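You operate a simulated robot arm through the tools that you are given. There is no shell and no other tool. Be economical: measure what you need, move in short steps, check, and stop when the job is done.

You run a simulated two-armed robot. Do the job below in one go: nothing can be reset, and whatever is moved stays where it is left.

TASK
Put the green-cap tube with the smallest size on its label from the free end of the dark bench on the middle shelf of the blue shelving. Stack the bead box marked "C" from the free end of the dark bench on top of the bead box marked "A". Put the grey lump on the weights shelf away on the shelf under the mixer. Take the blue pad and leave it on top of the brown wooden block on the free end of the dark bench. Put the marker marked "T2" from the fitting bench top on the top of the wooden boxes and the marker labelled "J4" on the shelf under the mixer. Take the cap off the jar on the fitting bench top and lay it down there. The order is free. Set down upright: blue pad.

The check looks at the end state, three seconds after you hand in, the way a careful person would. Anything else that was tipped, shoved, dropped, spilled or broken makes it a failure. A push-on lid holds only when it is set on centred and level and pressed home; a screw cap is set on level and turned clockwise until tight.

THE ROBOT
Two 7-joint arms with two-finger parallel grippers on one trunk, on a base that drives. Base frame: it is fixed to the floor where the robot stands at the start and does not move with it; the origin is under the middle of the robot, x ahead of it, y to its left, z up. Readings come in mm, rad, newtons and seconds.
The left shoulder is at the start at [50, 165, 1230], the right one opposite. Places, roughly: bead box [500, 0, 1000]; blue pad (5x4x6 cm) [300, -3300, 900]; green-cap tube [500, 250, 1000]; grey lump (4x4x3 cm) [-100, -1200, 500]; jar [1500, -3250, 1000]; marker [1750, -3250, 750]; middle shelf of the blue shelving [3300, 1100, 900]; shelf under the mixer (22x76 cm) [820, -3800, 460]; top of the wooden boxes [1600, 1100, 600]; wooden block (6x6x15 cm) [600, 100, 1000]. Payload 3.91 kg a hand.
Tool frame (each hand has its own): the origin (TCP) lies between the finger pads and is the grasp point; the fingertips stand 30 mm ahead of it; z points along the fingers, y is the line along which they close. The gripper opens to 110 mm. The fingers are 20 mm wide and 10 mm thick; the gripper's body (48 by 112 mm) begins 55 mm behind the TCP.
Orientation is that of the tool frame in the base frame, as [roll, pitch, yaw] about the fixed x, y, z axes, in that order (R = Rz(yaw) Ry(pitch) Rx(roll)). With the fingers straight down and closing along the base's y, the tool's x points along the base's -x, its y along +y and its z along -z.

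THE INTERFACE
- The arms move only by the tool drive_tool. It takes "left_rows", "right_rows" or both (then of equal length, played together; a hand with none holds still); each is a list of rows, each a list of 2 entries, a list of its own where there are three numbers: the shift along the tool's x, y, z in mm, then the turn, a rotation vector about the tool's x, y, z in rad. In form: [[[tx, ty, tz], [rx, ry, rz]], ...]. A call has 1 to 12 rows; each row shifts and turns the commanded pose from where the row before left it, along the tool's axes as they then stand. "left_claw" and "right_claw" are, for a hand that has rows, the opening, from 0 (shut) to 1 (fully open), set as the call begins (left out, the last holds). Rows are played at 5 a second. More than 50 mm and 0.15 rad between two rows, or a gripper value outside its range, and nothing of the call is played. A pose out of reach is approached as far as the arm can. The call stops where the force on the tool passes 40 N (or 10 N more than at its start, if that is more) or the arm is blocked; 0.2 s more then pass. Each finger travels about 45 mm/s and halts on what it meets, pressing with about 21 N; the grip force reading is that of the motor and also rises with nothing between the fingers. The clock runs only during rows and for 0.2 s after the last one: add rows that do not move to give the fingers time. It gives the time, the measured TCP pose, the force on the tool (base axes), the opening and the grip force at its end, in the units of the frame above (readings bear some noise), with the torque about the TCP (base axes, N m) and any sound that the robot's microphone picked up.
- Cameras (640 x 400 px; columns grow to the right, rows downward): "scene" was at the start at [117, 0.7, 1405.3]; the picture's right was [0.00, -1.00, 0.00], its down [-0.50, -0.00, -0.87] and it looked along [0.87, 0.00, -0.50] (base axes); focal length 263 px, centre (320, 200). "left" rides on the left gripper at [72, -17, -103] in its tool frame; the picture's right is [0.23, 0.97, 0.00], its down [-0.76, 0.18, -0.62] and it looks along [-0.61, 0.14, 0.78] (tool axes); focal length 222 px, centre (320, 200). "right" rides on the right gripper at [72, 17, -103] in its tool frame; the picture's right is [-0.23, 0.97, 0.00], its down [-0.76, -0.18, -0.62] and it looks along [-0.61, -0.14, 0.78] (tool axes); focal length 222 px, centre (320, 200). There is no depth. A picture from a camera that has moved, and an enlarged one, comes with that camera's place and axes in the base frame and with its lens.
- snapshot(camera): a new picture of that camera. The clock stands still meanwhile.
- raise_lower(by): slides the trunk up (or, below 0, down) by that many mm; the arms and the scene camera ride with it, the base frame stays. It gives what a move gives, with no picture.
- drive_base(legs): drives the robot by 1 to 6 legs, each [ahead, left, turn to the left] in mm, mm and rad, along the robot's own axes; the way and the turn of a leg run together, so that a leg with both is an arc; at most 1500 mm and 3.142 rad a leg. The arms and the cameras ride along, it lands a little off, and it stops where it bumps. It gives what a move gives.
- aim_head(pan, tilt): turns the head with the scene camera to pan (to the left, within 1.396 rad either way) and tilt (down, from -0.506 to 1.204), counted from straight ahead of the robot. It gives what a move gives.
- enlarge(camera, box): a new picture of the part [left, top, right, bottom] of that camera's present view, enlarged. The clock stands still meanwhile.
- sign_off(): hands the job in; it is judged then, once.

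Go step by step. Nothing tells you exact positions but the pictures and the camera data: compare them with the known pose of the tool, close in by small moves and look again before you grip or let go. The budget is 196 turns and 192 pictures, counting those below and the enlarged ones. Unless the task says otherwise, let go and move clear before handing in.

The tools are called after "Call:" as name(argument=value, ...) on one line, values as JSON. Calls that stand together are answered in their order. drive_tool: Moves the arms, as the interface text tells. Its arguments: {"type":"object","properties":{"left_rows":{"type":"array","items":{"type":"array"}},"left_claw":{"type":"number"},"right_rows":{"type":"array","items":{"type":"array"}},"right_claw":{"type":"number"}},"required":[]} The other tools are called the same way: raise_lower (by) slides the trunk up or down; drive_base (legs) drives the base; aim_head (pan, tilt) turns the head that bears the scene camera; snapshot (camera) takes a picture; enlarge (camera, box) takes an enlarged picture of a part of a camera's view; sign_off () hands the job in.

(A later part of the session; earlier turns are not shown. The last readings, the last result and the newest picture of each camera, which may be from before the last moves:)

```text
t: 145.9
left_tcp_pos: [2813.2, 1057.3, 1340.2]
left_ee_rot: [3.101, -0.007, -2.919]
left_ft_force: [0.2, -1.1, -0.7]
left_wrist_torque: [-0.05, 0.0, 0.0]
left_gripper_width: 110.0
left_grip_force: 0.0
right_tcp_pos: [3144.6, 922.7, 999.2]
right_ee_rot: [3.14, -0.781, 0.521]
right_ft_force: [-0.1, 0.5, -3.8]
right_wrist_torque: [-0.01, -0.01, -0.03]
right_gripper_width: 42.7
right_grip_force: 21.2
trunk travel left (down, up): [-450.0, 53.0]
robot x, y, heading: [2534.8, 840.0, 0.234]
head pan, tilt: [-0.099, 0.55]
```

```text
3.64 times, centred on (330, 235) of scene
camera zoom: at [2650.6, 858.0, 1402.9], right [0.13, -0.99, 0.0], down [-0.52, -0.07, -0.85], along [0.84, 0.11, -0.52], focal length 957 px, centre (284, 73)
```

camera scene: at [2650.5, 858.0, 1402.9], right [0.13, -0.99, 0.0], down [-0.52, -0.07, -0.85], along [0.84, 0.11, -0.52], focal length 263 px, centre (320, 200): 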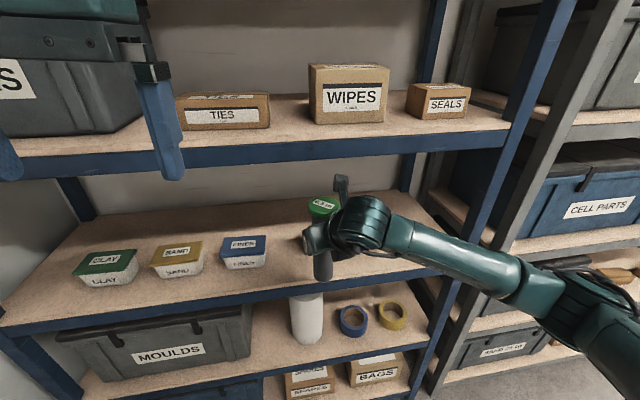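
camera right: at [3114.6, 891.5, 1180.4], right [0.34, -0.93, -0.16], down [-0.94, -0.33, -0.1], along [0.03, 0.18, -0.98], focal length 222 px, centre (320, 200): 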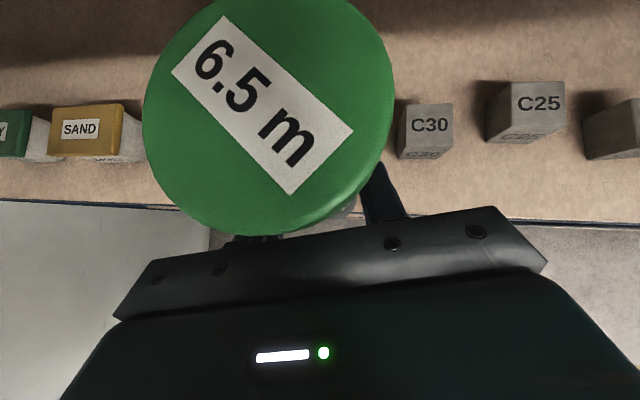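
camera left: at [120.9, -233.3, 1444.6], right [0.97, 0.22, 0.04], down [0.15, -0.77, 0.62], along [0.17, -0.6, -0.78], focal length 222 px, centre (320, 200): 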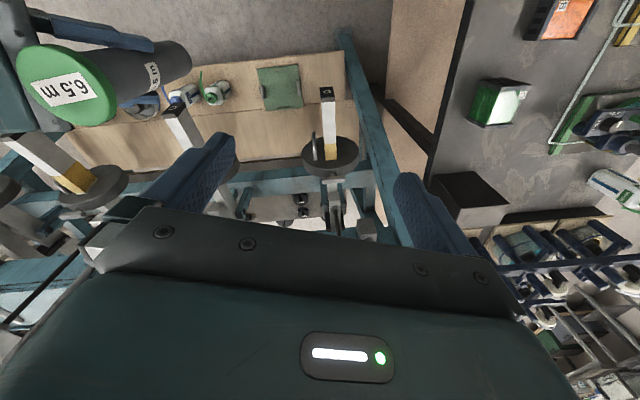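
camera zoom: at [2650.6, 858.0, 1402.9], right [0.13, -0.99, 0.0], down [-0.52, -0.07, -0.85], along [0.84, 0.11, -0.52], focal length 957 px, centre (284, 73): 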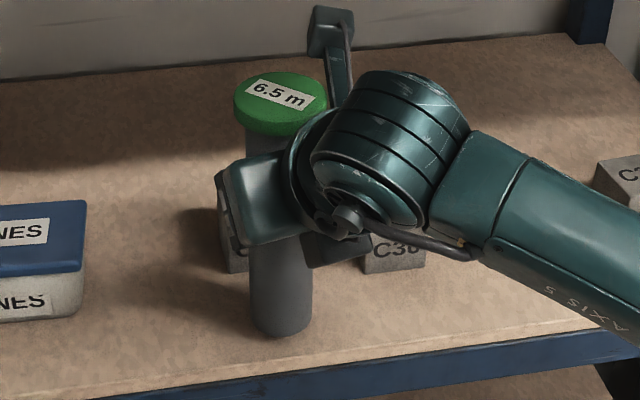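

Still no contact; I'll continue down in small steps.

Call:
drive_tool(right_rows=[[[-1.4, 0, 1.4], [0, 0, 0]], [[-1.4, 0, 1.4], [0, 0, 0]], [[0, 0, 0], [0, 0, 0]]])

Call:
drive_tool(right_rows=[[[-1.4, 0, 1.4], [0, 0, 0]], [[-1.4, 0, 1.4], [0, 0, 0]], [[0, 0, 0], [0, 0, 0]]])

Call:
drive_tool(right_rows=[[[-1.4, 0, 1.4], [0, 0, 0]], [[0, 0, 0], [0, 0, 0]]])

Call:
enlarge(camera="scene", box=[270, 180, 390, 290])

```text
t: 146.7
left_tcp_pos: [2814.3, 1056.3, 1340.7]
left_ee_rot: [3.1, -0.007, -2.92]
left_ft_force: [0.4, 0.9, -0.3]
left_wrist_torque: [0.01, 0.02, 0.02]
left_gripper_width: 110.0
left_grip_force: 0.1
right_tcp_pos: [3145.0, 921.5, 996.3]
right_ee_rot: [-3.141, -0.782, 0.52]
right_ft_force: [-0.3, -0.2, -3.5]
right_wrist_torque: [-0.01, 0.0, -0.01]
right_gripper_width: 42.7
right_grip_force: 21.0
trunk travel left (down, up): [-450.0, 53.0]
robot x, y, heading: [2536.1, 837.2, 0.24]
head pan, tilt: [-0.099, 0.55]
```

```text
t: 147.5
left_tcp_pos: [2815.8, 1057.4, 1341.2]
left_ee_rot: [3.102, -0.007, -2.919]
left_ft_force: [0.5, 0.3, -0.8]
left_wrist_torque: [-0.04, -0.01, 0.0]
left_gripper_width: 109.9
left_grip_force: 0.0
right_tcp_pos: [3144.8, 922.5, 991.5]
right_ee_rot: [3.141, -0.782, 0.519]
right_ft_force: [0.7, -0.1, -4.0]
right_wrist_torque: [0.01, 0.01, 0.01]
right_gripper_width: 42.8
right_grip_force: 20.8
trunk travel left (down, up): [-450.0, 53.0]
robot x, y, heading: [2535.3, 837.9, 0.236]
head pan, tilt: [-0.099, 0.55]
```

```text
t: 148.1
left_tcp_pos: [2815.0, 1057.5, 1340.4]
left_ee_rot: [3.101, -0.005, -2.919]
left_ft_force: [0.0, 0.6, -0.7]
left_wrist_torque: [0.02, -0.01, 0.01]
left_gripper_width: 110.1
left_grip_force: 0.0
right_tcp_pos: [3144.5, 922.8, 990.4]
right_ee_rot: [-3.141, -0.781, 0.52]
right_ft_force: [0.4, 0.4, -2.5]
right_wrist_torque: [-0.03, 0.01, -0.02]
right_gripper_width: 42.6
right_grip_force: 21.7
trunk travel left (down, up): [-450.0, 53.0]
robot x, y, heading: [2531.5, 838.3, 0.232]
head pan, tilt: [-0.099, 0.55]
```

```text
3.64 times, centred on (330, 235) of scene
camera zoom: at [2650.6, 858.0, 1402.9], right [0.13, -0.99, 0.0], down [-0.52, -0.07, -0.85], along [0.84, 0.11, -0.52], focal length 957 px, centre (284, 73)
```

zoom: 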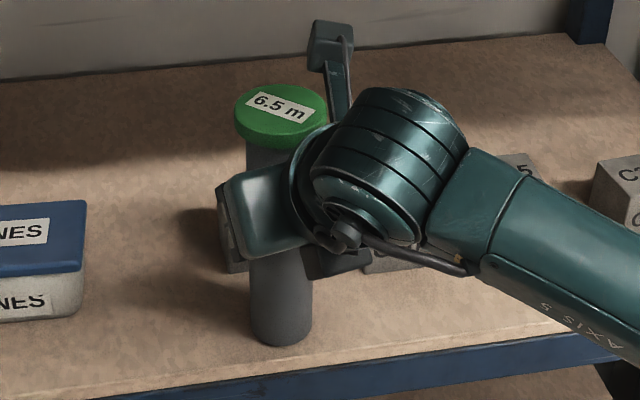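

Call:
drive_tool(right_rows=[[[-2.1, 0, 2.1], [0, 0, 0]], [[0, 0, 0], [0, 0, 0]]])

Call:
drive_tool(right_rows=[[[-2.1, 0, 2.1], [0, 0, 0]], [[0, 0, 0], [0, 0, 0]]])

Call:
drive_tool(right_rows=[[[-2.1, 0, 2.1], [0, 0, 0]], [[0, 0, 0], [0, 0, 0]]])

Call:
enlarge(camera="scene", box=[270, 180, 390, 290])

```text
t: 148.7
left_tcp_pos: [2814.2, 1056.9, 1341.1]
left_ee_rot: [3.102, -0.005, -2.919]
left_ft_force: [-0.5, 0.4, 0.2]
left_wrist_torque: [-0.01, 0.02, 0.02]
left_gripper_width: 110.2
left_grip_force: 0.1
right_tcp_pos: [3144.4, 924.2, 988.4]
right_ee_rot: [-3.141, -0.783, 0.519]
right_ft_force: [-0.7, -0.2, -1.2]
right_wrist_torque: [0.0, -0.01, -0.02]
right_gripper_width: 42.7
right_grip_force: 21.2
trunk travel left (down, up): [-450.0, 53.0]
robot x, y, heading: [2535.1, 834.2, 0.233]
head pan, tilt: [-0.099, 0.55]
```

```text
t: 149.3
left_tcp_pos: [2813.7, 1056.8, 1342.0]
left_ee_rot: [3.099, -0.004, -2.92]
left_ft_force: [0.3, -0.1, 0.1]
left_wrist_torque: [0.0, -0.04, 0.01]
left_gripper_width: 110.1
left_grip_force: 0.0
right_tcp_pos: [3143.9, 923.0, 987.1]
right_ee_rot: [-3.14, -0.79, 0.52]
right_ft_force: [-0.7, -2.9, 11.0]
right_wrist_torque: [-0.04, -0.34, -0.04]
right_gripper_width: 42.8
right_grip_force: 21.2
trunk travel left (down, up): [-450.0, 53.0]
robot x, y, heading: [2537.2, 837.0, 0.232]
head pan, tilt: [-0.099, 0.55]
```

```text
t: 149.9
left_tcp_pos: [2811.8, 1056.1, 1342.0]
left_ee_rot: [3.101, -0.003, -2.92]
left_ft_force: [0.7, 1.0, 0.0]
left_wrist_torque: [-0.02, -0.03, 0.03]
left_gripper_width: 110.0
left_grip_force: 0.0
right_tcp_pos: [3144.3, 923.2, 985.9]
right_ee_rot: [-3.141, -0.792, 0.521]
right_ft_force: [2.8, -2.1, 19.8]
right_wrist_torque: [0.07, -0.22, -0.02]
right_gripper_width: 42.7
right_grip_force: 21.4
trunk travel left (down, up): [-450.0, 53.0]
robot x, y, heading: [2535.7, 838.0, 0.231]
head pan, tilt: [-0.099, 0.55]
```

```text
3.64 times, centred on (330, 235) of scene
camera zoom: at [2648.2, 857.3, 1403.3], right [0.13, -0.99, 0.0], down [-0.52, -0.07, -0.85], along [0.85, 0.11, -0.52], focal length 957 px, centre (284, 73)
```

zoom: 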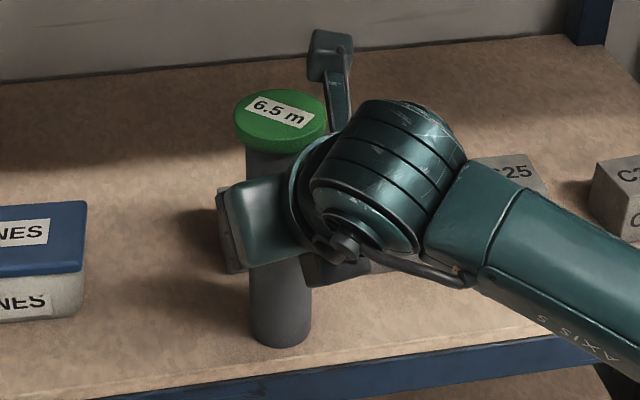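

The tube is down on the shelf. I'll ease the pressure, release, and back out along the approach.

Call:
drive_tool(right_rows=[[[2, 0, -2], [0, 0, 0]], [[0, 0, 0], [0, 0, 0]]])

Call:
drive_tool(right_rows=[[[0, 0, 0], [0, 0, 0]], [[0, 0, 0], [0, 0, 0]], [[0, 0, 0], [0, 0, 0]], [[0, 0, 0], [0, 0, 0]], [[0, 0, -15], [0, 0, 0]], [[0, 0, -30], [0, 0, 0]], [[0, 0, -30], [0, 0, 0]], [[0, 0, -30], [0, 0, 0]], [[0, 0, 0], [0, 0, 0]]], right_claw=1)

Call:
snapshot(camera="scene")

```text
t: 150.5
left_tcp_pos: [2813.2, 1057.5, 1340.8]
left_ee_rot: [3.102, -0.005, -2.919]
left_ft_force: [-0.5, -0.6, 0.0]
left_wrist_torque: [0.0, 0.03, 0.01]
left_gripper_width: 110.1
left_grip_force: 0.0
right_tcp_pos: [3143.4, 923.4, 985.1]
right_ee_rot: [3.14, -0.784, 0.52]
right_ft_force: [4.0, 2.2, 11.6]
right_wrist_torque: [0.31, -0.56, -0.05]
right_gripper_width: 42.8
right_grip_force: 20.4
trunk travel left (down, up): [-450.0, 53.0]
robot x, y, heading: [2534.3, 838.6, 0.23]
head pan, tilt: [-0.099, 0.55]
```

```text
t: 152.5
left_tcp_pos: [2815.0, 1057.0, 1341.4]
left_ee_rot: [3.101, -0.006, -2.92]
left_ft_force: [-0.4, 0.7, -0.3]
left_wrist_torque: [0.01, -0.03, 0.01]
left_gripper_width: 110.2
left_grip_force: 0.0
right_tcp_pos: [3080.6, 885.0, 1058.1]
right_ee_rot: [-3.142, -0.782, 0.519]
right_ft_force: [0.5, 0.5, 0.8]
right_wrist_torque: [0.04, -0.03, -0.01]
right_gripper_width: 110.0
right_grip_force: 0.1
trunk travel left (down, up): [-450.0, 53.0]
robot x, y, heading: [2538.9, 836.9, 0.234]
head pan, tilt: [-0.099, 0.55]
```

```text
96 pictures are left
camera scene: at [2650.4, 858.0, 1403.0], right [0.13, -0.99, 0.0], down [-0.52, -0.07, -0.85], along [0.84, 0.11, -0.52], focal length 263 px, centre (320, 200)
```

scene: 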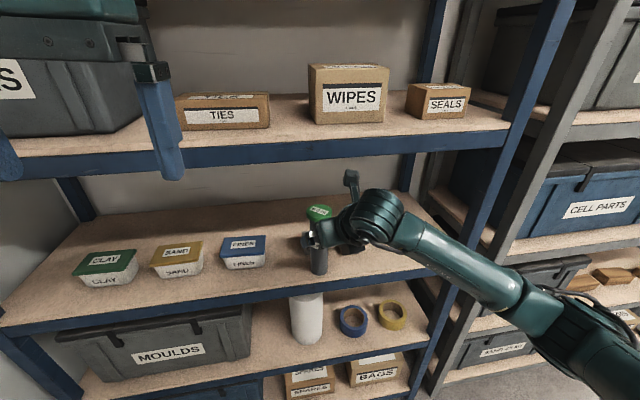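

The tube stands on the middle shelf. I'll back away, fold the right hand, and return toward the weights shelf for the lump.

Call:
drive_base(legs=[[-330, 0, 0], [-126, -1181, 0], [-126, -1181, 0]])

Call:
drive_tool(right_rows=[[[0, 0, -30], [0, -0.131, 0]], [[0, 0, -30], [0, -0.131, 0]], [[0, 0, -30], [0, -0.131, 0]], [[0, 0, -20], [0, -0.131, 0]], [[0, 0, 0], [0, -0.131, 0]], [[0, 0, 0], [0, -0.13, 0]], [[0, 0, 0], [0, 0, 0]]])

Call:
drive_base(legs=[[0, 0, 1.57], [75, 1189, 0], [75, 1189, 0]])

Call:
aim_head(pan=0.0, tilt=0.55)

Call:
snapshot(camera="scene")

```text
t: 165.9
left_tcp_pos: [2752.5, -1385.2, 1340.6]
left_ee_rot: [3.1, -0.006, -2.951]
left_ft_force: [0.2, -0.1, 0.5]
left_wrist_torque: [0.02, -0.01, 0.01]
left_gripper_width: 109.8
left_grip_force: 0.0
right_tcp_pos: [3013.8, -1565.8, 1058.3]
right_ee_rot: [3.142, -0.786, 0.49]
right_ft_force: [0.1, 0.2, 0.6]
right_wrist_torque: [0.02, 0.02, -0.04]
right_gripper_width: 110.1
right_grip_force: 0.1
trunk travel left (down, up): [-450.0, 53.0]
robot x, y, heading: [2467.2, -1593.5, 0.204]
head pan, tilt: [-0.099, 0.55]
```

```text
t: 167.5
left_tcp_pos: [2751.9, -1386.2, 1340.8]
left_ee_rot: [3.1, -0.006, -2.949]
left_ft_force: [0.2, 0.2, -0.2]
left_wrist_torque: [-0.03, -0.02, 0.01]
left_gripper_width: 110.1
left_grip_force: 0.1
right_tcp_pos: [2957.8, -1595.2, 1149.1]
right_ee_rot: [3.141, 0.004, 0.49]
right_ft_force: [-0.5, -0.8, 0.0]
right_wrist_torque: [-0.04, -0.02, -0.01]
right_gripper_width: 109.8
right_grip_force: 0.2
trunk travel left (down, up): [-450.0, 53.0]
robot x, y, heading: [2466.9, -1598.7, 0.204]
head pan, tilt: [-0.099, 0.55]
```

```text
t: 183.1
left_tcp_pos: [-116.3, -1643.3, 1340.8]
left_ee_rot: [3.101, -0.006, -1.372]
left_ft_force: [0.2, -1.1, 0.0]
left_wrist_torque: [0.01, 0.0, -0.01]
left_gripper_width: 110.2
left_grip_force: 0.0
right_tcp_pos: [90.4, -1435.2, 1149.2]
right_ee_rot: [-3.14, 0.003, 2.069]
right_ft_force: [0.0, 0.0, 0.1]
right_wrist_torque: [0.0, 0.02, 0.02]
right_gripper_width: 110.1
right_grip_force: 0.0
trunk travel left (down, up): [-450.0, 53.0]
robot x, y, heading: [97.4, -1929.8, 1.775]
head pan, tilt: [-0.099, 0.55]
```

```text
t: 183.8
left_tcp_pos: [-117.8, -1643.3, 1339.5]
left_ee_rot: [3.1, -0.006, -1.372]
left_ft_force: [0.0, -0.8, 0.4]
left_wrist_torque: [0.01, -0.02, 0.01]
left_gripper_width: 110.0
left_grip_force: 0.1
right_tcp_pos: [90.5, -1436.0, 1148.9]
right_ee_rot: [3.141, 0.001, 2.067]
right_ft_force: [-0.5, -0.3, 0.0]
right_wrist_torque: [0.01, 0.0, -0.02]
right_gripper_width: 110.2
right_grip_force: 0.1
trunk travel left (down, up): [-450.0, 53.0]
robot x, y, heading: [97.6, -1924.2, 1.779]
head pan, tilt: [0.0, 0.55]
```

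```text
95 pictures are left
camera scene: at [67.9, -1810.4, 1403.0], right [0.98, 0.21, 0.0], down [0.11, -0.51, -0.85], along [-0.18, 0.83, -0.52], focal length 263 px, centre (320, 200)
```

scene: 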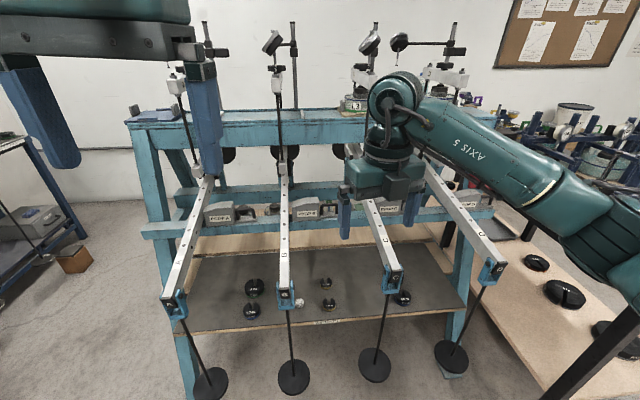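

Call:
enlarge(camera="scene", box=[160, 220, 480, 400])

```text
2.00 times, centred on (320, 310) of scene
camera zoom: at [67.9, -1810.4, 1403.0], right [0.98, 0.21, 0.0], down [0.11, -0.51, -0.85], along [-0.18, 0.83, -0.52], focal length 526 px, centre (320, -20)
```

zoom: 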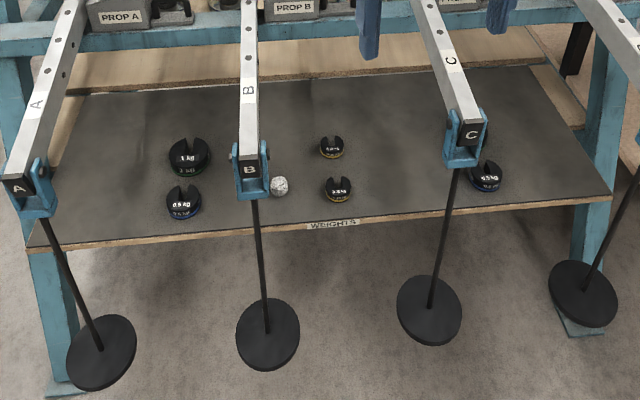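

The grey lump sits next to lever B's end at about (-160, -1157, ~490). I'll take it with the right hand tilted 45° from the right side, between levers B and C. First I'll move closer and orient the hand.

Call:
drive_base(legs=[[240, 0, 0]])

Call:
drive_tool(right_rows=[[[0, 0, 0], [0, 0, -0.14]], [[0, 0, 0], [0, 0, -0.14]], [[0, 0, 0], [0, 0, -0.14]], [[0, 0, 0], [0, 0, -0.14]], [[0, 0, 0], [0, 0.131, 0]], [[0, 0, 0], [0, 0.131, 0]], [[0, 0, 0], [0, 0.131, 0]], [[0, 0, 0], [0, 0.131, 0]], [[0, 0, 0], [0, 0.131, 0]], [[0, 0, 0], [0, 0.13, 0]], [[0, 0, 0], [0, 0, 0]]])

Call:
raise_lower(by=-250)

Call:
aim_head(pan=0.2, tilt=0.6)

Call:
snapshot(camera="scene")

Call:
snapshot(camera="right")

```text
t: 185.5
left_tcp_pos: [-169.1, -1411.0, 1340.5]
left_ee_rot: [3.102, -0.008, -1.367]
left_ft_force: [0.5, 0.2, 0.7]
left_wrist_torque: [-0.03, -0.02, 0.01]
left_gripper_width: 110.1
left_grip_force: 0.0
right_tcp_pos: [39.4, -1201.7, 1149.3]
right_ee_rot: [-3.141, 0.003, 2.069]
right_ft_force: [0.6, 0.7, 0.3]
right_wrist_torque: [0.02, 0.0, 0.01]
right_gripper_width: 109.9
right_grip_force: 0.1
trunk travel left (down, up): [-450.0, 53.0]
robot x, y, heading: [46.9, -1695.0, 1.786]
head pan, tilt: [0.0, 0.55]
```

```text
t: 187.9
left_tcp_pos: [-169.1, -1411.1, 1340.5]
left_ee_rot: [3.101, -0.005, -1.369]
left_ft_force: [-0.1, 0.0, -0.3]
left_wrist_torque: [-0.03, -0.02, -0.02]
left_gripper_width: 109.9
left_grip_force: 0.0
right_tcp_pos: [39.8, -1202.4, 1148.9]
right_ee_rot: [-3.139, -0.786, 2.631]
right_ft_force: [0.2, 0.1, 0.0]
right_wrist_torque: [0.0, 0.01, 0.03]
right_gripper_width: 109.9
right_grip_force: 0.0
trunk travel left (down, up): [-450.0, 53.0]
robot x, y, heading: [44.3, -1693.8, 1.786]
head pan, tilt: [0.0, 0.55]
```

```text
t: 190.5
left_tcp_pos: [-167.9, -1411.2, 1090.6]
left_ee_rot: [3.101, -0.006, -1.368]
left_ft_force: [-0.7, 0.3, -0.7]
left_wrist_torque: [0.01, -0.02, -0.01]
left_gripper_width: 109.8
left_grip_force: 0.1
right_tcp_pos: [39.7, -1203.9, 898.8]
right_ee_rot: [-3.14, -0.784, 2.632]
right_ft_force: [-0.7, 0.7, 0.4]
right_wrist_torque: [-0.04, 0.02, 0.02]
right_gripper_width: 110.3
right_grip_force: 0.1
trunk travel left (down, up): [-200.0, 303.0]
robot x, y, heading: [49.0, -1690.1, 1.784]
head pan, tilt: [0.0, 0.55]
```

```text
t: 191.2
left_tcp_pos: [-168.6, -1410.9, 1091.1]
left_ee_rot: [3.101, -0.005, -1.369]
left_ft_force: [0.0, 0.0, 0.7]
left_wrist_torque: [-0.02, 0.02, -0.01]
left_gripper_width: 109.8
left_grip_force: 0.1
right_tcp_pos: [39.6, -1202.9, 898.5]
right_ee_rot: [-3.141, -0.782, 2.63]
right_ft_force: [-0.3, 0.3, -0.2]
right_wrist_torque: [0.02, 0.0, 0.0]
right_gripper_width: 110.0
right_grip_force: 0.0
trunk travel left (down, up): [-200.0, 303.0]
robot x, y, heading: [42.8, -1692.6, 1.785]
head pan, tilt: [0.201, 0.6]
```

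```text
93 pictures are left
camera scene: at [0.6, -1583.8, 1148.5], right [0.92, 0.4, 0.0], down [0.23, -0.52, -0.83], along [-0.33, 0.76, -0.56], focal length 263 px, centre (320, 200)
```

scene: 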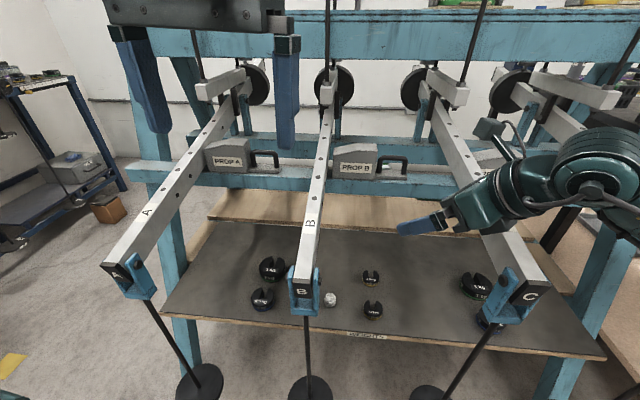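

```text
92 pictures are left
camera right: at [66.5, -1198.7, 1022.3], right [0.62, 0.77, -0.16], down [0.77, -0.63, -0.1], along [-0.18, -0.07, -0.98], focal length 222 px, centre (320, 200)
```

right: 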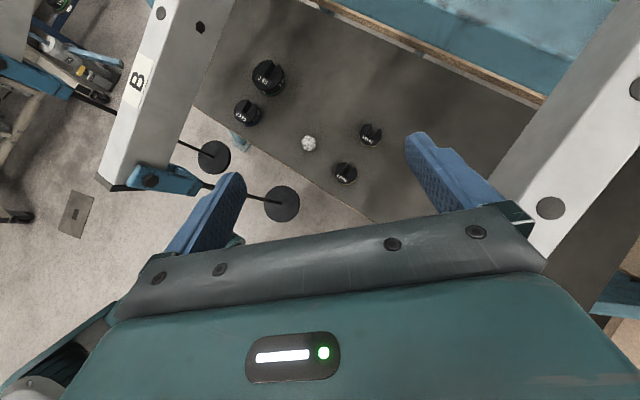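

The lump triangulates to (-148, -1170, 526), and the levers are at z≈820, well above it. I'll turn the hand a bit and go down between levers B and C to a pre-grasp.

Call:
drive_tool(right_rows=[[[0, 0, 0], [-0.0955, 0, 0.0955]], [[0, 0, 0], [-0.0955, 0, 0.0955]], [[-25.1, -18.2, 33.8], [0, 0, 0]], [[-25.1, -18.2, 33.8], [0, 0, 0]], [[-25.1, -18.2, 33.8], [0, 0, 0]], [[-25.1, -18.2, 33.8], [0, 0, 0]], [[-25.1, -18.2, 33.8], [0, 0, 0]], [[-25.1, -18.2, 33.8], [0, 0, 0]], [[0, 0, 0], [0, 0, 0]]], right_claw=0.75)

Call:
snapshot(camera="right")

Call:
snapshot(camera="scene")

```text
t: 193.2
left_tcp_pos: [-168.5, -1410.9, 1090.8]
left_ee_rot: [3.103, -0.005, -1.368]
left_ft_force: [-0.2, 0.2, -0.2]
left_wrist_torque: [0.03, 0.0, 0.01]
left_gripper_width: 109.9
left_grip_force: 0.1
right_tcp_pos: [-63.0, -1254.2, 648.3]
right_ee_rot: [-3.139, -0.783, 2.358]
right_ft_force: [-0.8, -0.2, 0.1]
right_wrist_torque: [0.0, 0.03, 0.03]
right_gripper_width: 82.6
right_grip_force: 0.0
trunk travel left (down, up): [-200.0, 303.0]
robot x, y, heading: [46.8, -1694.9, 1.785]
head pan, tilt: [0.201, 0.6]
```

```text
91 pictures are left
camera right: at [-35.3, -1258.5, 771.1], right [0.8, 0.58, -0.16], down [0.57, -0.82, -0.1], along [-0.19, -0.02, -0.98], focal length 222 px, centre (320, 200)
```

right: 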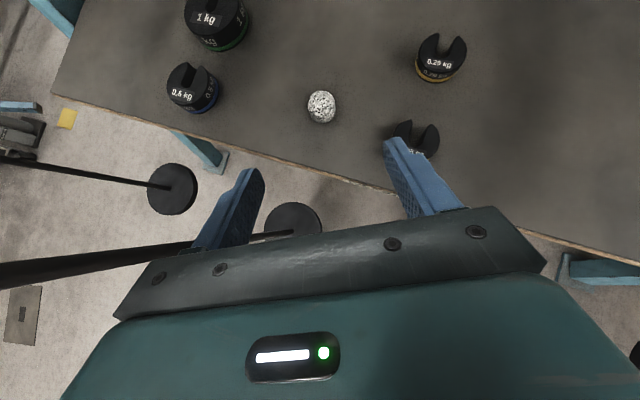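

```text
90 pictures are left
camera scene: at [0.6, -1583.9, 1148.5], right [0.92, 0.4, 0.0], down [0.23, -0.52, -0.83], along [-0.33, 0.76, -0.56], focal length 263 px, centre (320, 200)
```

scene: 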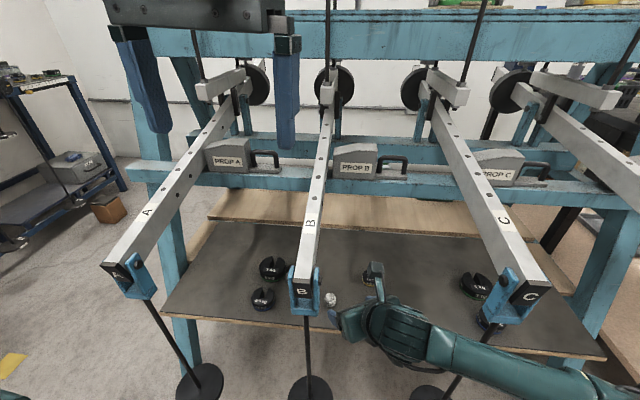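

The lump lies right on the hand's line. I'll advance.

Call:
drive_tool(right_rows=[[[0, 0, 40], [0, 0, 0]], [[0, 0, 40], [0, 0, 0]], [[0, 0, 30], [0, 0, 0]], [[-1, 0, 20], [0, 0, 0]], [[0, 0, 0], [0, 0, 0]]], right_claw=0.65)

Call:
snapshot(camera="right")

```text
t: 194.4
left_tcp_pos: [-168.5, -1411.1, 1090.3]
left_ee_rot: [3.102, -0.005, -1.369]
left_ft_force: [-0.6, -0.5, 0.6]
left_wrist_torque: [0.01, 0.01, 0.0]
left_gripper_width: 109.8
left_grip_force: 0.1
right_tcp_pos: [-128.2, -1189.3, 554.6]
right_ee_rot: [-3.141, -0.785, 2.361]
right_ft_force: [-0.4, -0.9, 0.1]
right_wrist_torque: [-0.01, -0.01, 0.01]
right_gripper_width: 71.6
right_grip_force: 0.0
trunk travel left (down, up): [-200.0, 303.0]
robot x, y, heading: [47.9, -1692.2, 1.781]
head pan, tilt: [0.201, 0.6]
```

```text
89 pictures are left
camera right: at [-100.6, -1193.2, 678.7], right [0.8, 0.58, -0.16], down [0.57, -0.81, -0.1], along [-0.19, -0.02, -0.98], focal length 222 px, centre (320, 200)
```

right: 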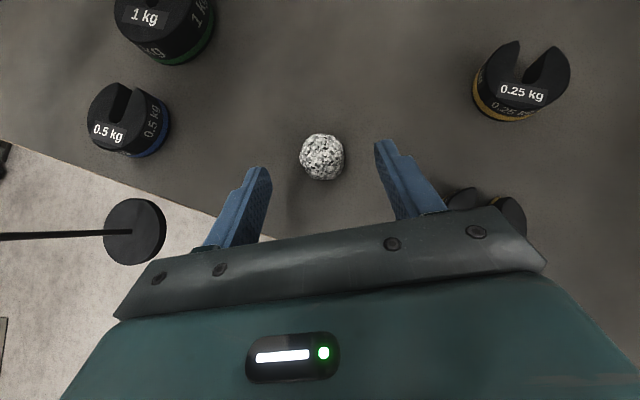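

Call:
drive_tool(right_rows=[[[0, 0, 9], [0, 0, 0]], [[0, 0, 9], [0, 0, 0]], [[0, 0, 0], [0, 0, 0]]])

Call:
drive_tool(right_rows=[[[0, 0, 0], [0, 0, 0]], [[0, 0, 0], [0, 0, 0]], [[0, 0, 0], [0, 0, 0]], [[0, 0, 0], [0, 0, 0]], [[0, 0, 0], [0, 0, 0]]], right_claw=0)

Call:
snapshot(camera="right")

```text
t: 195.2
left_tcp_pos: [-168.9, -1411.7, 1091.4]
left_ee_rot: [3.101, -0.005, -1.37]
left_ft_force: [0.5, -0.1, -0.8]
left_wrist_torque: [-0.02, 0.03, -0.02]
left_gripper_width: 110.0
left_grip_force: 0.1
right_tcp_pos: [-137.3, -1180.4, 543.5]
right_ee_rot: [3.141, -0.786, 2.36]
right_ft_force: [0.1, 0.1, 0.5]
right_wrist_torque: [-0.01, -0.02, -0.02]
right_gripper_width: 71.5
right_grip_force: 0.0
trunk travel left (down, up): [-200.0, 303.0]
robot x, y, heading: [44.9, -1694.4, 1.79]
head pan, tilt: [0.201, 0.6]
```

```text
t: 196.4
left_tcp_pos: [-168.8, -1412.1, 1090.6]
left_ee_rot: [3.102, -0.006, -1.369]
left_ft_force: [0.5, -0.3, -0.1]
left_wrist_torque: [0.04, -0.03, -0.02]
left_gripper_width: 110.1
left_grip_force: 0.0
right_tcp_pos: [-138.0, -1181.0, 543.3]
right_ee_rot: [3.141, -0.784, 2.363]
right_ft_force: [-0.2, 0.6, 0.0]
right_wrist_torque: [0.02, 0.02, 0.01]
right_gripper_width: 30.8
right_grip_force: 21.0
trunk travel left (down, up): [-200.0, 303.0]
robot x, y, heading: [43.3, -1693.1, 1.786]
head pan, tilt: [0.201, 0.6]
```

```text
88 pictures are left
camera right: at [-110.0, -1185.0, 666.4], right [0.8, 0.58, -0.16], down [0.57, -0.82, -0.1], along [-0.19, -0.02, -0.98], focal length 222 px, centre (320, 200)
```

right: 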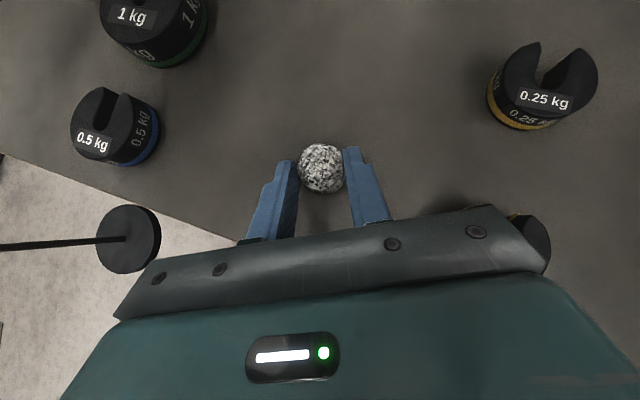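

Gripped at 31 mm. I'll retreat along the same line and check that it's held.

Call:
drive_tool(right_rows=[[[0, 0, -15], [0, 0, 0]], [[0, 0, -30], [0, 0, 0]], [[0, 0, -40], [0, 0, 0]], [[0, 0, -40], [0, 0, 0]], [[0, 0, -23], [0, 0, 0]], [[0, 0, 0], [0, 0, 0]]])

Call:
snapshot(camera="right")

```text
t: 197.8
left_tcp_pos: [-168.4, -1410.7, 1091.3]
left_ee_rot: [3.1, -0.005, -1.368]
left_ft_force: [-0.1, 0.4, -0.5]
left_wrist_torque: [0.01, 0.02, 0.03]
left_gripper_width: 110.3
left_grip_force: 0.1
right_tcp_pos: [-60.9, -1253.5, 648.8]
right_ee_rot: [-3.141, -0.782, 2.361]
right_ft_force: [-0.1, 0.4, -0.2]
right_wrist_torque: [-0.04, -0.02, -0.02]
right_gripper_width: 30.8
right_grip_force: 21.6
trunk travel left (down, up): [-200.0, 303.0]
robot x, y, heading: [42.9, -1693.9, 1.787]
head pan, tilt: [0.201, 0.6]
```

```text
87 pictures are left
camera right: at [-33.9, -1258.3, 773.3], right [0.8, 0.58, -0.16], down [0.57, -0.82, -0.1], along [-0.19, -0.02, -0.98], focal length 222 px, centre (320, 200)
```

right: 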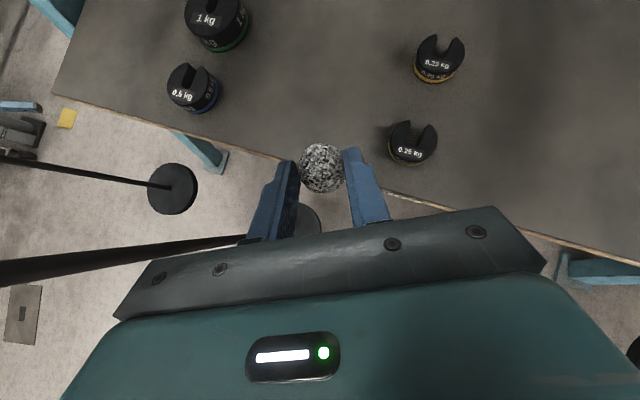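

Call:
drive_tool(right_rows=[[[25.1, 18.2, -33.8], [0, 0, 0]], [[25.1, 18.2, -33.8], [0, 0, 0]], [[25.1, 18.2, -33.8], [0, 0, 0]], [[25.1, 18.2, -33.8], [0, 0, 0]], [[25.1, 18.2, -33.8], [0, 0, 0]], [[25.1, 18.2, -33.8], [0, 0, 0]], [[0, 0, 0], [0, 0, 0]]])

Call:
raise_lower(by=250)

Call:
drive_base(legs=[[-350, 0, 0], [0, 0, -3.1]])

Call:
aim_head(pan=0.0, tilt=0.4)

Call:
snapshot(camera="scene")

```text
t: 199.4
left_tcp_pos: [-168.0, -1411.5, 1090.6]
left_ee_rot: [3.101, -0.005, -1.369]
left_ft_force: [0.2, 0.1, -0.2]
left_wrist_torque: [-0.01, -0.01, -0.02]
left_gripper_width: 109.9
left_grip_force: 0.0
right_tcp_pos: [40.1, -1203.8, 899.3]
right_ee_rot: [3.141, -0.782, 2.362]
right_ft_force: [0.0, 0.5, -0.8]
right_wrist_torque: [0.0, 0.02, 0.01]
right_gripper_width: 30.5
right_grip_force: 21.2
trunk travel left (down, up): [-200.0, 303.0]
robot x, y, heading: [42.6, -1694.0, 1.785]
head pan, tilt: [0.201, 0.6]
```

```text
t: 202.0
left_tcp_pos: [-167.5, -1410.8, 1341.7]
left_ee_rot: [3.103, -0.006, -1.369]
left_ft_force: [-0.2, -0.3, -0.5]
left_wrist_torque: [0.03, 0.01, 0.0]
left_gripper_width: 110.0
left_grip_force: 0.0
right_tcp_pos: [39.8, -1204.3, 1148.8]
right_ee_rot: [-3.141, -0.784, 2.362]
right_ft_force: [0.0, -0.1, -0.3]
right_wrist_torque: [-0.01, -0.02, 0.01]
right_gripper_width: 30.6
right_grip_force: 21.2
trunk travel left (down, up): [-450.0, 53.0]
robot x, y, heading: [47.0, -1693.5, 1.784]
head pan, tilt: [0.201, 0.6]
```

```text
t: 211.6
left_tcp_pos: [342.6, -2316.4, 1340.2]
left_ee_rot: [3.101, -0.004, 1.803]
left_ft_force: [0.7, 0.4, 0.2]
left_wrist_torque: [0.0, -0.01, 0.01]
left_gripper_width: 109.9
left_grip_force: 0.1
right_tcp_pos: [139.8, -2528.8, 1149.1]
right_ee_rot: [-3.141, -0.785, -0.752]
right_ft_force: [0.5, 0.0, -0.2]
right_wrist_torque: [0.0, 0.02, 0.02]
right_gripper_width: 30.4
right_grip_force: 20.9
trunk travel left (down, up): [-450.0, 53.0]
robot x, y, heading: [122.9, -2038.4, -1.331]
head pan, tilt: [0.201, 0.6]
```

```text
t: 212.3
left_tcp_pos: [342.8, -2315.5, 1340.2]
left_ee_rot: [3.102, -0.005, 1.801]
left_ft_force: [0.2, -0.2, -0.9]
left_wrist_torque: [-0.02, -0.02, 0.02]
left_gripper_width: 110.1
left_grip_force: 0.0
right_tcp_pos: [139.7, -2528.7, 1150.8]
right_ee_rot: [3.14, -0.784, -0.753]
right_ft_force: [0.4, 0.1, -0.2]
right_wrist_torque: [0.01, 0.02, -0.02]
right_gripper_width: 30.4
right_grip_force: 21.0
trunk travel left (down, up): [-450.0, 53.0]
robot x, y, heading: [120.4, -2036.9, -1.328]
head pan, tilt: [0.0, 0.4]
```

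```text
86 pictures are left
camera scene: at [148.2, -2157.5, 1416.6], right [-0.97, -0.24, 0.0], down [-0.09, 0.38, -0.92], along [0.22, -0.89, -0.39], focal length 263 px, centre (320, 200)
```

scene: 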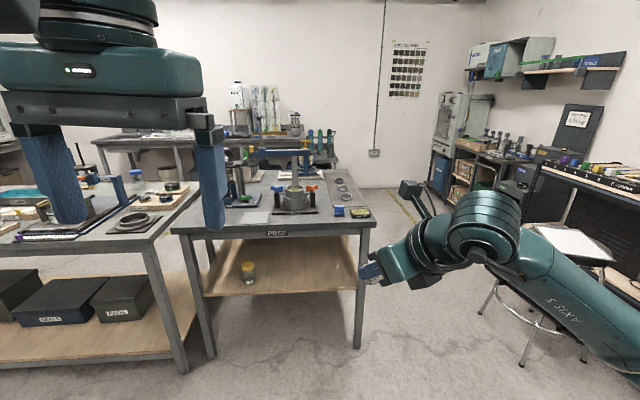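

Call:
enlarge(camera="scene", box=[160, 120, 400, 300])

Call:
enlarge(camera="scene", box=[410, 60, 640, 200])

```text
2.22 times, centred on (280, 210) of scene
camera zoom: at [148.2, -2157.5, 1416.6], right [-0.97, -0.24, 0.0], down [-0.09, 0.38, -0.92], along [0.22, -0.89, -0.39], focal length 585 px, centre (409, 178)
```

zoom: 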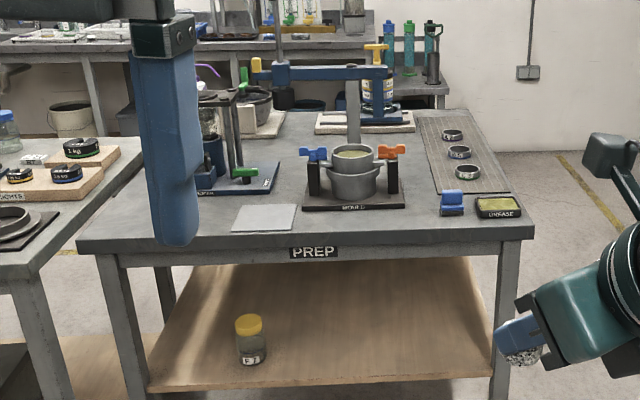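

```text
2.78 times, centred on (525, 130) of scene
camera zoom: at [148.2, -2157.5, 1416.6], right [-0.97, -0.24, 0.0], down [-0.09, 0.38, -0.92], along [0.22, -0.89, -0.39], focal length 732 px, centre (-250, 395)
```

zoom: 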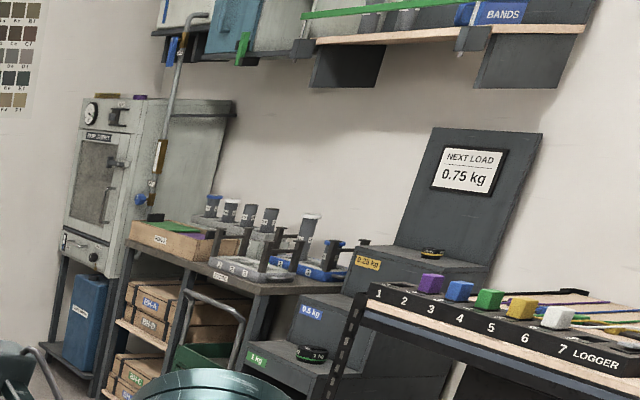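

The PREP table's lower shelf (z≈460) is the one under the mixer, and the target zone is toward its rear, best reached from the table's right end. I'll drive to the corridor there and look.

Call:
drive_base(legs=[[773, -469, 0]])

Call:
aim_head(pan=0.35, tilt=0.55)

Call:
snapshot(camera="scene")

Call:
aim_head(pan=-0.4, tilt=0.5)

Call:
snapshot(camera="scene")

```text
t: 217.1
left_tcp_pos: [82.8, -3180.3, 1341.0]
left_ee_rot: [3.101, -0.006, 1.814]
left_ft_force: [-0.8, 0.1, -0.2]
left_wrist_torque: [0.05, 0.04, 0.01]
left_gripper_width: 110.0
left_grip_force: 0.1
right_tcp_pos: [-116.8, -3394.8, 1150.1]
right_ee_rot: [-3.141, -0.784, -0.739]
right_ft_force: [-0.9, -0.5, 0.0]
right_wrist_torque: [0.0, 0.0, 0.0]
right_gripper_width: 30.6
right_grip_force: 21.4
trunk travel left (down, up): [-450.0, 53.0]
robot x, y, heading: [-141.8, -2906.7, -1.317]
head pan, tilt: [0.0, 0.4]
```

```text
t: 217.9
left_tcp_pos: [82.3, -3180.4, 1339.9]
left_ee_rot: [3.1, -0.004, 1.812]
left_ft_force: [-0.6, 0.0, 0.0]
left_wrist_torque: [0.0, -0.03, 0.01]
left_gripper_width: 110.0
left_grip_force: 0.0
right_tcp_pos: [-116.3, -3395.1, 1148.3]
right_ee_rot: [-3.14, -0.784, -0.741]
right_ft_force: [0.7, -0.1, -0.6]
right_wrist_torque: [0.0, -0.01, -0.01]
right_gripper_width: 30.4
right_grip_force: 20.8
trunk travel left (down, up): [-450.0, 53.0]
robot x, y, heading: [-142.4, -2905.0, -1.312]
head pan, tilt: [0.351, 0.55]
```

```text
83 pictures are left
camera scene: at [-86.3, -3007.8, 1403.0], right [-0.82, -0.57, 0.0], down [-0.3, 0.43, -0.85], along [0.48, -0.7, -0.52], focal length 263 px, centre (320, 200)
```

scene: 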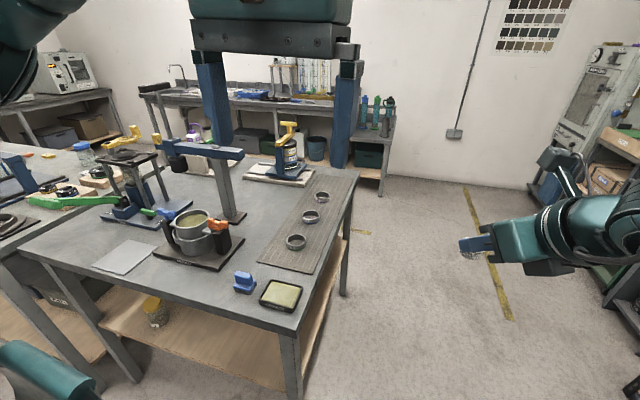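

```text
t: 219.0
left_tcp_pos: [83.4, -3180.2, 1340.8]
left_ee_rot: [3.103, -0.005, 1.813]
left_ft_force: [0.7, -0.3, 0.8]
left_wrist_torque: [0.0, 0.01, 0.02]
left_gripper_width: 110.0
left_grip_force: 0.0
right_tcp_pos: [-117.0, -3395.7, 1148.5]
right_ee_rot: [-3.141, -0.784, -0.739]
right_ft_force: [1.4, 0.1, -1.4]
right_wrist_torque: [0.01, 0.01, 0.05]
right_gripper_width: 30.7
right_grip_force: 21.0
trunk travel left (down, up): [-450.0, 53.0]
robot x, y, heading: [-141.3, -2909.5, -1.319]
head pan, tilt: [-0.4, 0.499]
```

```text
82 pictures are left
camera scene: at [-150.4, -3024.0, 1407.6], right [-0.99, 0.14, 0.0], down [0.07, 0.47, -0.88], along [-0.13, -0.87, -0.48], focal length 263 px, centre (320, 200)
```

scene: 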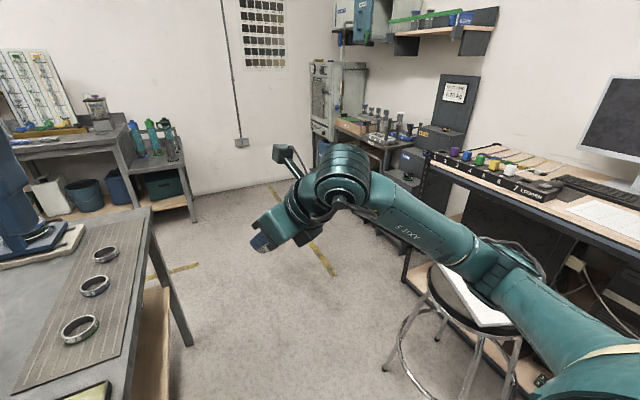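

The blue pad is at about (344, -3281) on the PREP table. I'll continue to the table's right end and face the rear strip of its lower shelf.

Call:
drive_base(legs=[[1156, -330, 0], [0, 0, 1.62]])

Call:
aim_head(pan=0.0, tilt=0.65)

Call:
snapshot(camera="scene")

```text
t: 228.9
left_tcp_pos: [101.8, -3854.9, 1341.4]
left_ee_rot: [3.102, -0.006, -2.854]
left_ft_force: [-0.6, -0.5, 0.7]
left_wrist_torque: [-0.01, 0.02, 0.03]
left_gripper_width: 110.0
left_grip_force: 0.1
right_tcp_pos: [325.1, -4045.1, 1149.2]
right_ee_rot: [3.141, -0.784, 0.876]
right_ft_force: [-0.3, 0.6, -1.1]
right_wrist_torque: [0.03, 0.01, -0.04]
right_gripper_width: 30.7
right_grip_force: 20.8
trunk travel left (down, up): [-450.0, 53.0]
robot x, y, heading: [-164.4, -4091.0, 0.301]
head pan, tilt: [-0.4, 0.499]
```

```text
t: 229.8
left_tcp_pos: [102.8, -3855.2, 1340.5]
left_ee_rot: [3.102, -0.007, -2.852]
left_ft_force: [0.5, -0.3, -0.5]
left_wrist_torque: [-0.01, 0.02, -0.01]
left_gripper_width: 109.9
left_grip_force: 0.1
right_tcp_pos: [325.6, -4044.8, 1148.7]
right_ee_rot: [-3.14, -0.784, 0.874]
right_ft_force: [0.2, 0.3, -0.5]
right_wrist_torque: [-0.03, 0.01, 0.02]
right_gripper_width: 30.6
right_grip_force: 20.7
trunk travel left (down, up): [-450.0, 53.0]
robot x, y, heading: [-163.8, -4091.3, 0.299]
head pan, tilt: [0.0, 0.649]
```

```text
81 pictures are left
camera scene: at [-53.7, -4057.5, 1394.2], right [0.3, -0.96, 0.0], down [-0.58, -0.18, -0.8], along [0.76, 0.24, -0.6], focal length 263 px, centre (320, 200)
```

scene: 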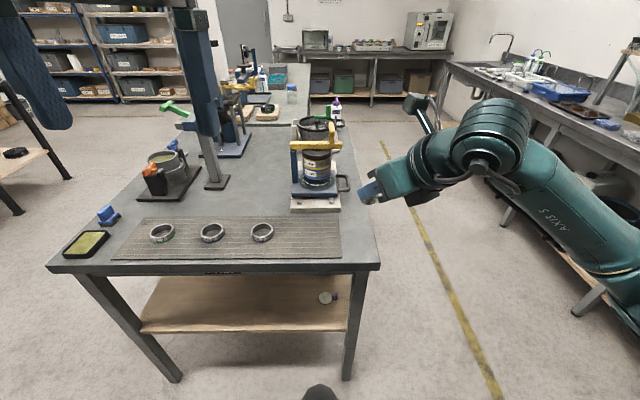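

From here I see a walkway between the PREP table and the sink bench. I'll turn to face the table from behind, back into that walkway and strafe along it.

Call:
drive_base(legs=[[0, 0, 1.57], [-575, 0, 0], [0, -880, 0]])

Call:
aim_head(pan=0.0, tilt=0.75)

Call:
snapshot(camera="scene")

```text
t: 241.2
left_tcp_pos: [615.8, -4110.0, 1340.9]
left_ee_rot: [3.102, -0.006, -1.267]
left_ft_force: [-0.1, 1.2, 0.3]
left_wrist_torque: [0.01, 0.0, -0.01]
left_gripper_width: 110.0
left_grip_force: 0.1
right_tcp_pos: [800.4, -3882.1, 1149.1]
right_ee_rot: [-3.141, -0.785, 2.463]
right_ft_force: [0.0, 0.8, -0.6]
right_wrist_torque: [-0.01, 0.0, 0.01]
right_gripper_width: 30.5
right_grip_force: 20.9
trunk travel left (down, up): [-450.0, 53.0]
robot x, y, heading: [855.2, -4371.0, 1.886]
head pan, tilt: [0.0, 0.649]
```

```text
t: 241.9
left_tcp_pos: [614.5, -4108.4, 1341.5]
left_ee_rot: [3.102, -0.006, -1.268]
left_ft_force: [-0.5, -0.3, 0.3]
left_wrist_torque: [-0.02, -0.01, 0.0]
left_gripper_width: 109.7
left_grip_force: 0.0
right_tcp_pos: [799.9, -3882.9, 1149.5]
right_ee_rot: [-3.141, -0.783, 2.462]
right_ft_force: [-0.4, 0.4, -0.7]
right_wrist_torque: [0.03, 0.03, -0.01]
right_gripper_width: 30.6
right_grip_force: 20.8
trunk travel left (down, up): [-450.0, 53.0]
robot x, y, heading: [855.4, -4368.6, 1.886]
head pan, tilt: [0.0, 0.75]
```

```text
80 pictures are left
camera scene: at [817.9, -4262.0, 1385.6], right [0.95, 0.31, 0.0], down [0.21, -0.65, -0.73], along [-0.23, 0.7, -0.68], focal length 263 px, centre (320, 200)
```

scene: 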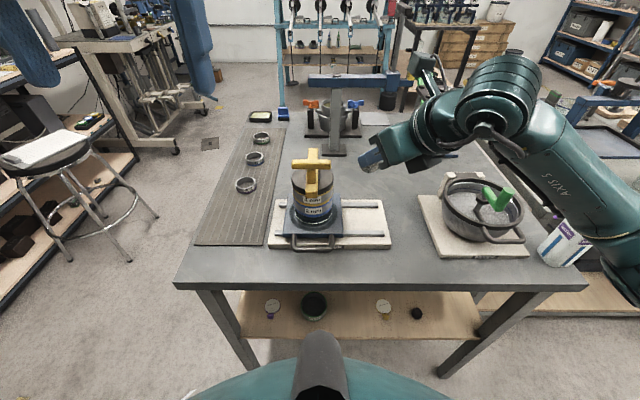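

Call:
enlarge(camera="scene", box=[170, 270, 490, 370])

```text
2.00 times, centred on (330, 320) of scene
camera zoom: at [817.9, -4262.0, 1385.6], right [0.95, 0.31, 0.0], down [0.21, -0.65, -0.73], along [-0.23, 0.7, -0.68], focal length 526 px, centre (300, -40)
```

zoom: 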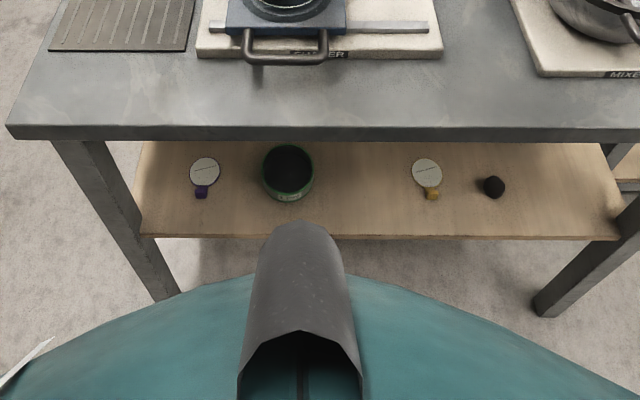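

The rear shelf is in view, and there's a free spot between the green cup and the yellow-tab disc at about (803, -3862). I'll pull the hand back outside the table edge, shift right and lower the trunk.

Call:
drive_tool(right_rows=[[[-17.8, -16.3, -17.8], [0, 0, 0]], [[-17.8, -16.3, -17.8], [0, 0, 0]], [[-17.8, -16.3, -17.8], [0, 0, 0]], [[0, 0, 0], [0, 0, 0]]])

Call:
drive_base(legs=[[0, -100, 0]])

Call:
raise_lower(by=-200)

Call:
snapshot(camera="right")

Call:
snapshot(camera="scene")

```text
t: 242.9
left_tcp_pos: [615.4, -4109.1, 1341.6]
left_ee_rot: [3.101, -0.004, -1.266]
left_ft_force: [-0.4, -0.2, 0.0]
left_wrist_torque: [0.04, 0.01, -0.03]
left_gripper_width: 110.1
left_grip_force: 0.1
right_tcp_pos: [828.7, -3968.2, 1148.9]
right_ee_rot: [-3.141, -0.782, 2.464]
right_ft_force: [-0.1, -0.5, -1.5]
right_wrist_torque: [-0.02, 0.0, 0.01]
right_gripper_width: 30.4
right_grip_force: 20.8
trunk travel left (down, up): [-450.0, 53.0]
robot x, y, heading: [859.1, -4367.5, 1.888]
head pan, tilt: [0.0, 0.75]
```

```text
t: 244.0
left_tcp_pos: [710.4, -4078.1, 1340.6]
left_ee_rot: [3.1, -0.005, -1.268]
left_ft_force: [0.0, 0.9, 0.1]
left_wrist_torque: [0.03, 0.01, -0.01]
left_gripper_width: 109.9
left_grip_force: 0.1
right_tcp_pos: [924.7, -3937.8, 1148.9]
right_ee_rot: [-3.14, -0.783, 2.46]
right_ft_force: [-0.6, 0.3, -0.8]
right_wrist_torque: [0.0, -0.01, 0.02]
right_gripper_width: 30.6
right_grip_force: 21.3
trunk travel left (down, up): [-450.0, 53.0]
robot x, y, heading: [951.5, -4338.2, 1.887]
head pan, tilt: [0.0, 0.75]
```

```text
t: 246.2
left_tcp_pos: [711.0, -4078.1, 1140.4]
left_ee_rot: [3.101, -0.005, -1.269]
left_ft_force: [1.0, 0.6, -0.7]
left_wrist_torque: [-0.01, 0.01, 0.01]
left_gripper_width: 110.0
left_grip_force: 0.1
right_tcp_pos: [924.6, -3937.9, 949.8]
right_ee_rot: [-3.14, -0.784, 2.462]
right_ft_force: [0.7, 0.3, -0.4]
right_wrist_torque: [-0.04, -0.03, 0.0]
right_gripper_width: 30.5
right_grip_force: 21.5
trunk travel left (down, up): [-250.0, 253.0]
robot x, y, heading: [947.8, -4340.9, 1.884]
head pan, tilt: [0.0, 0.75]
```

```text
78 pictures are left
camera right: at [951.8, -3938.6, 1072.9], right [0.74, 0.66, -0.16], down [0.65, -0.75, -0.1], along [-0.18, -0.03, -0.98], focal length 222 px, centre (320, 200)
```

right: 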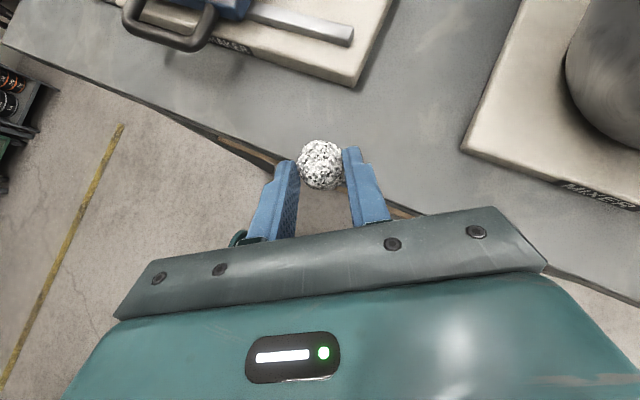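

```text
77 pictures are left
camera scene: at [913.1, -4231.1, 1185.7], right [0.95, 0.31, 0.0], down [0.21, -0.65, -0.73], along [-0.23, 0.7, -0.68], focal length 263 px, centre (320, 200)
```

scene: 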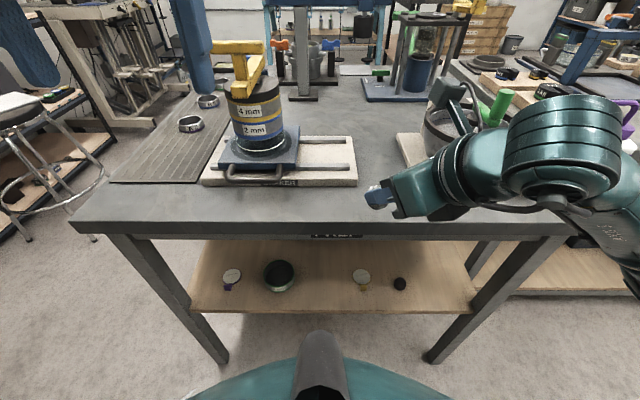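

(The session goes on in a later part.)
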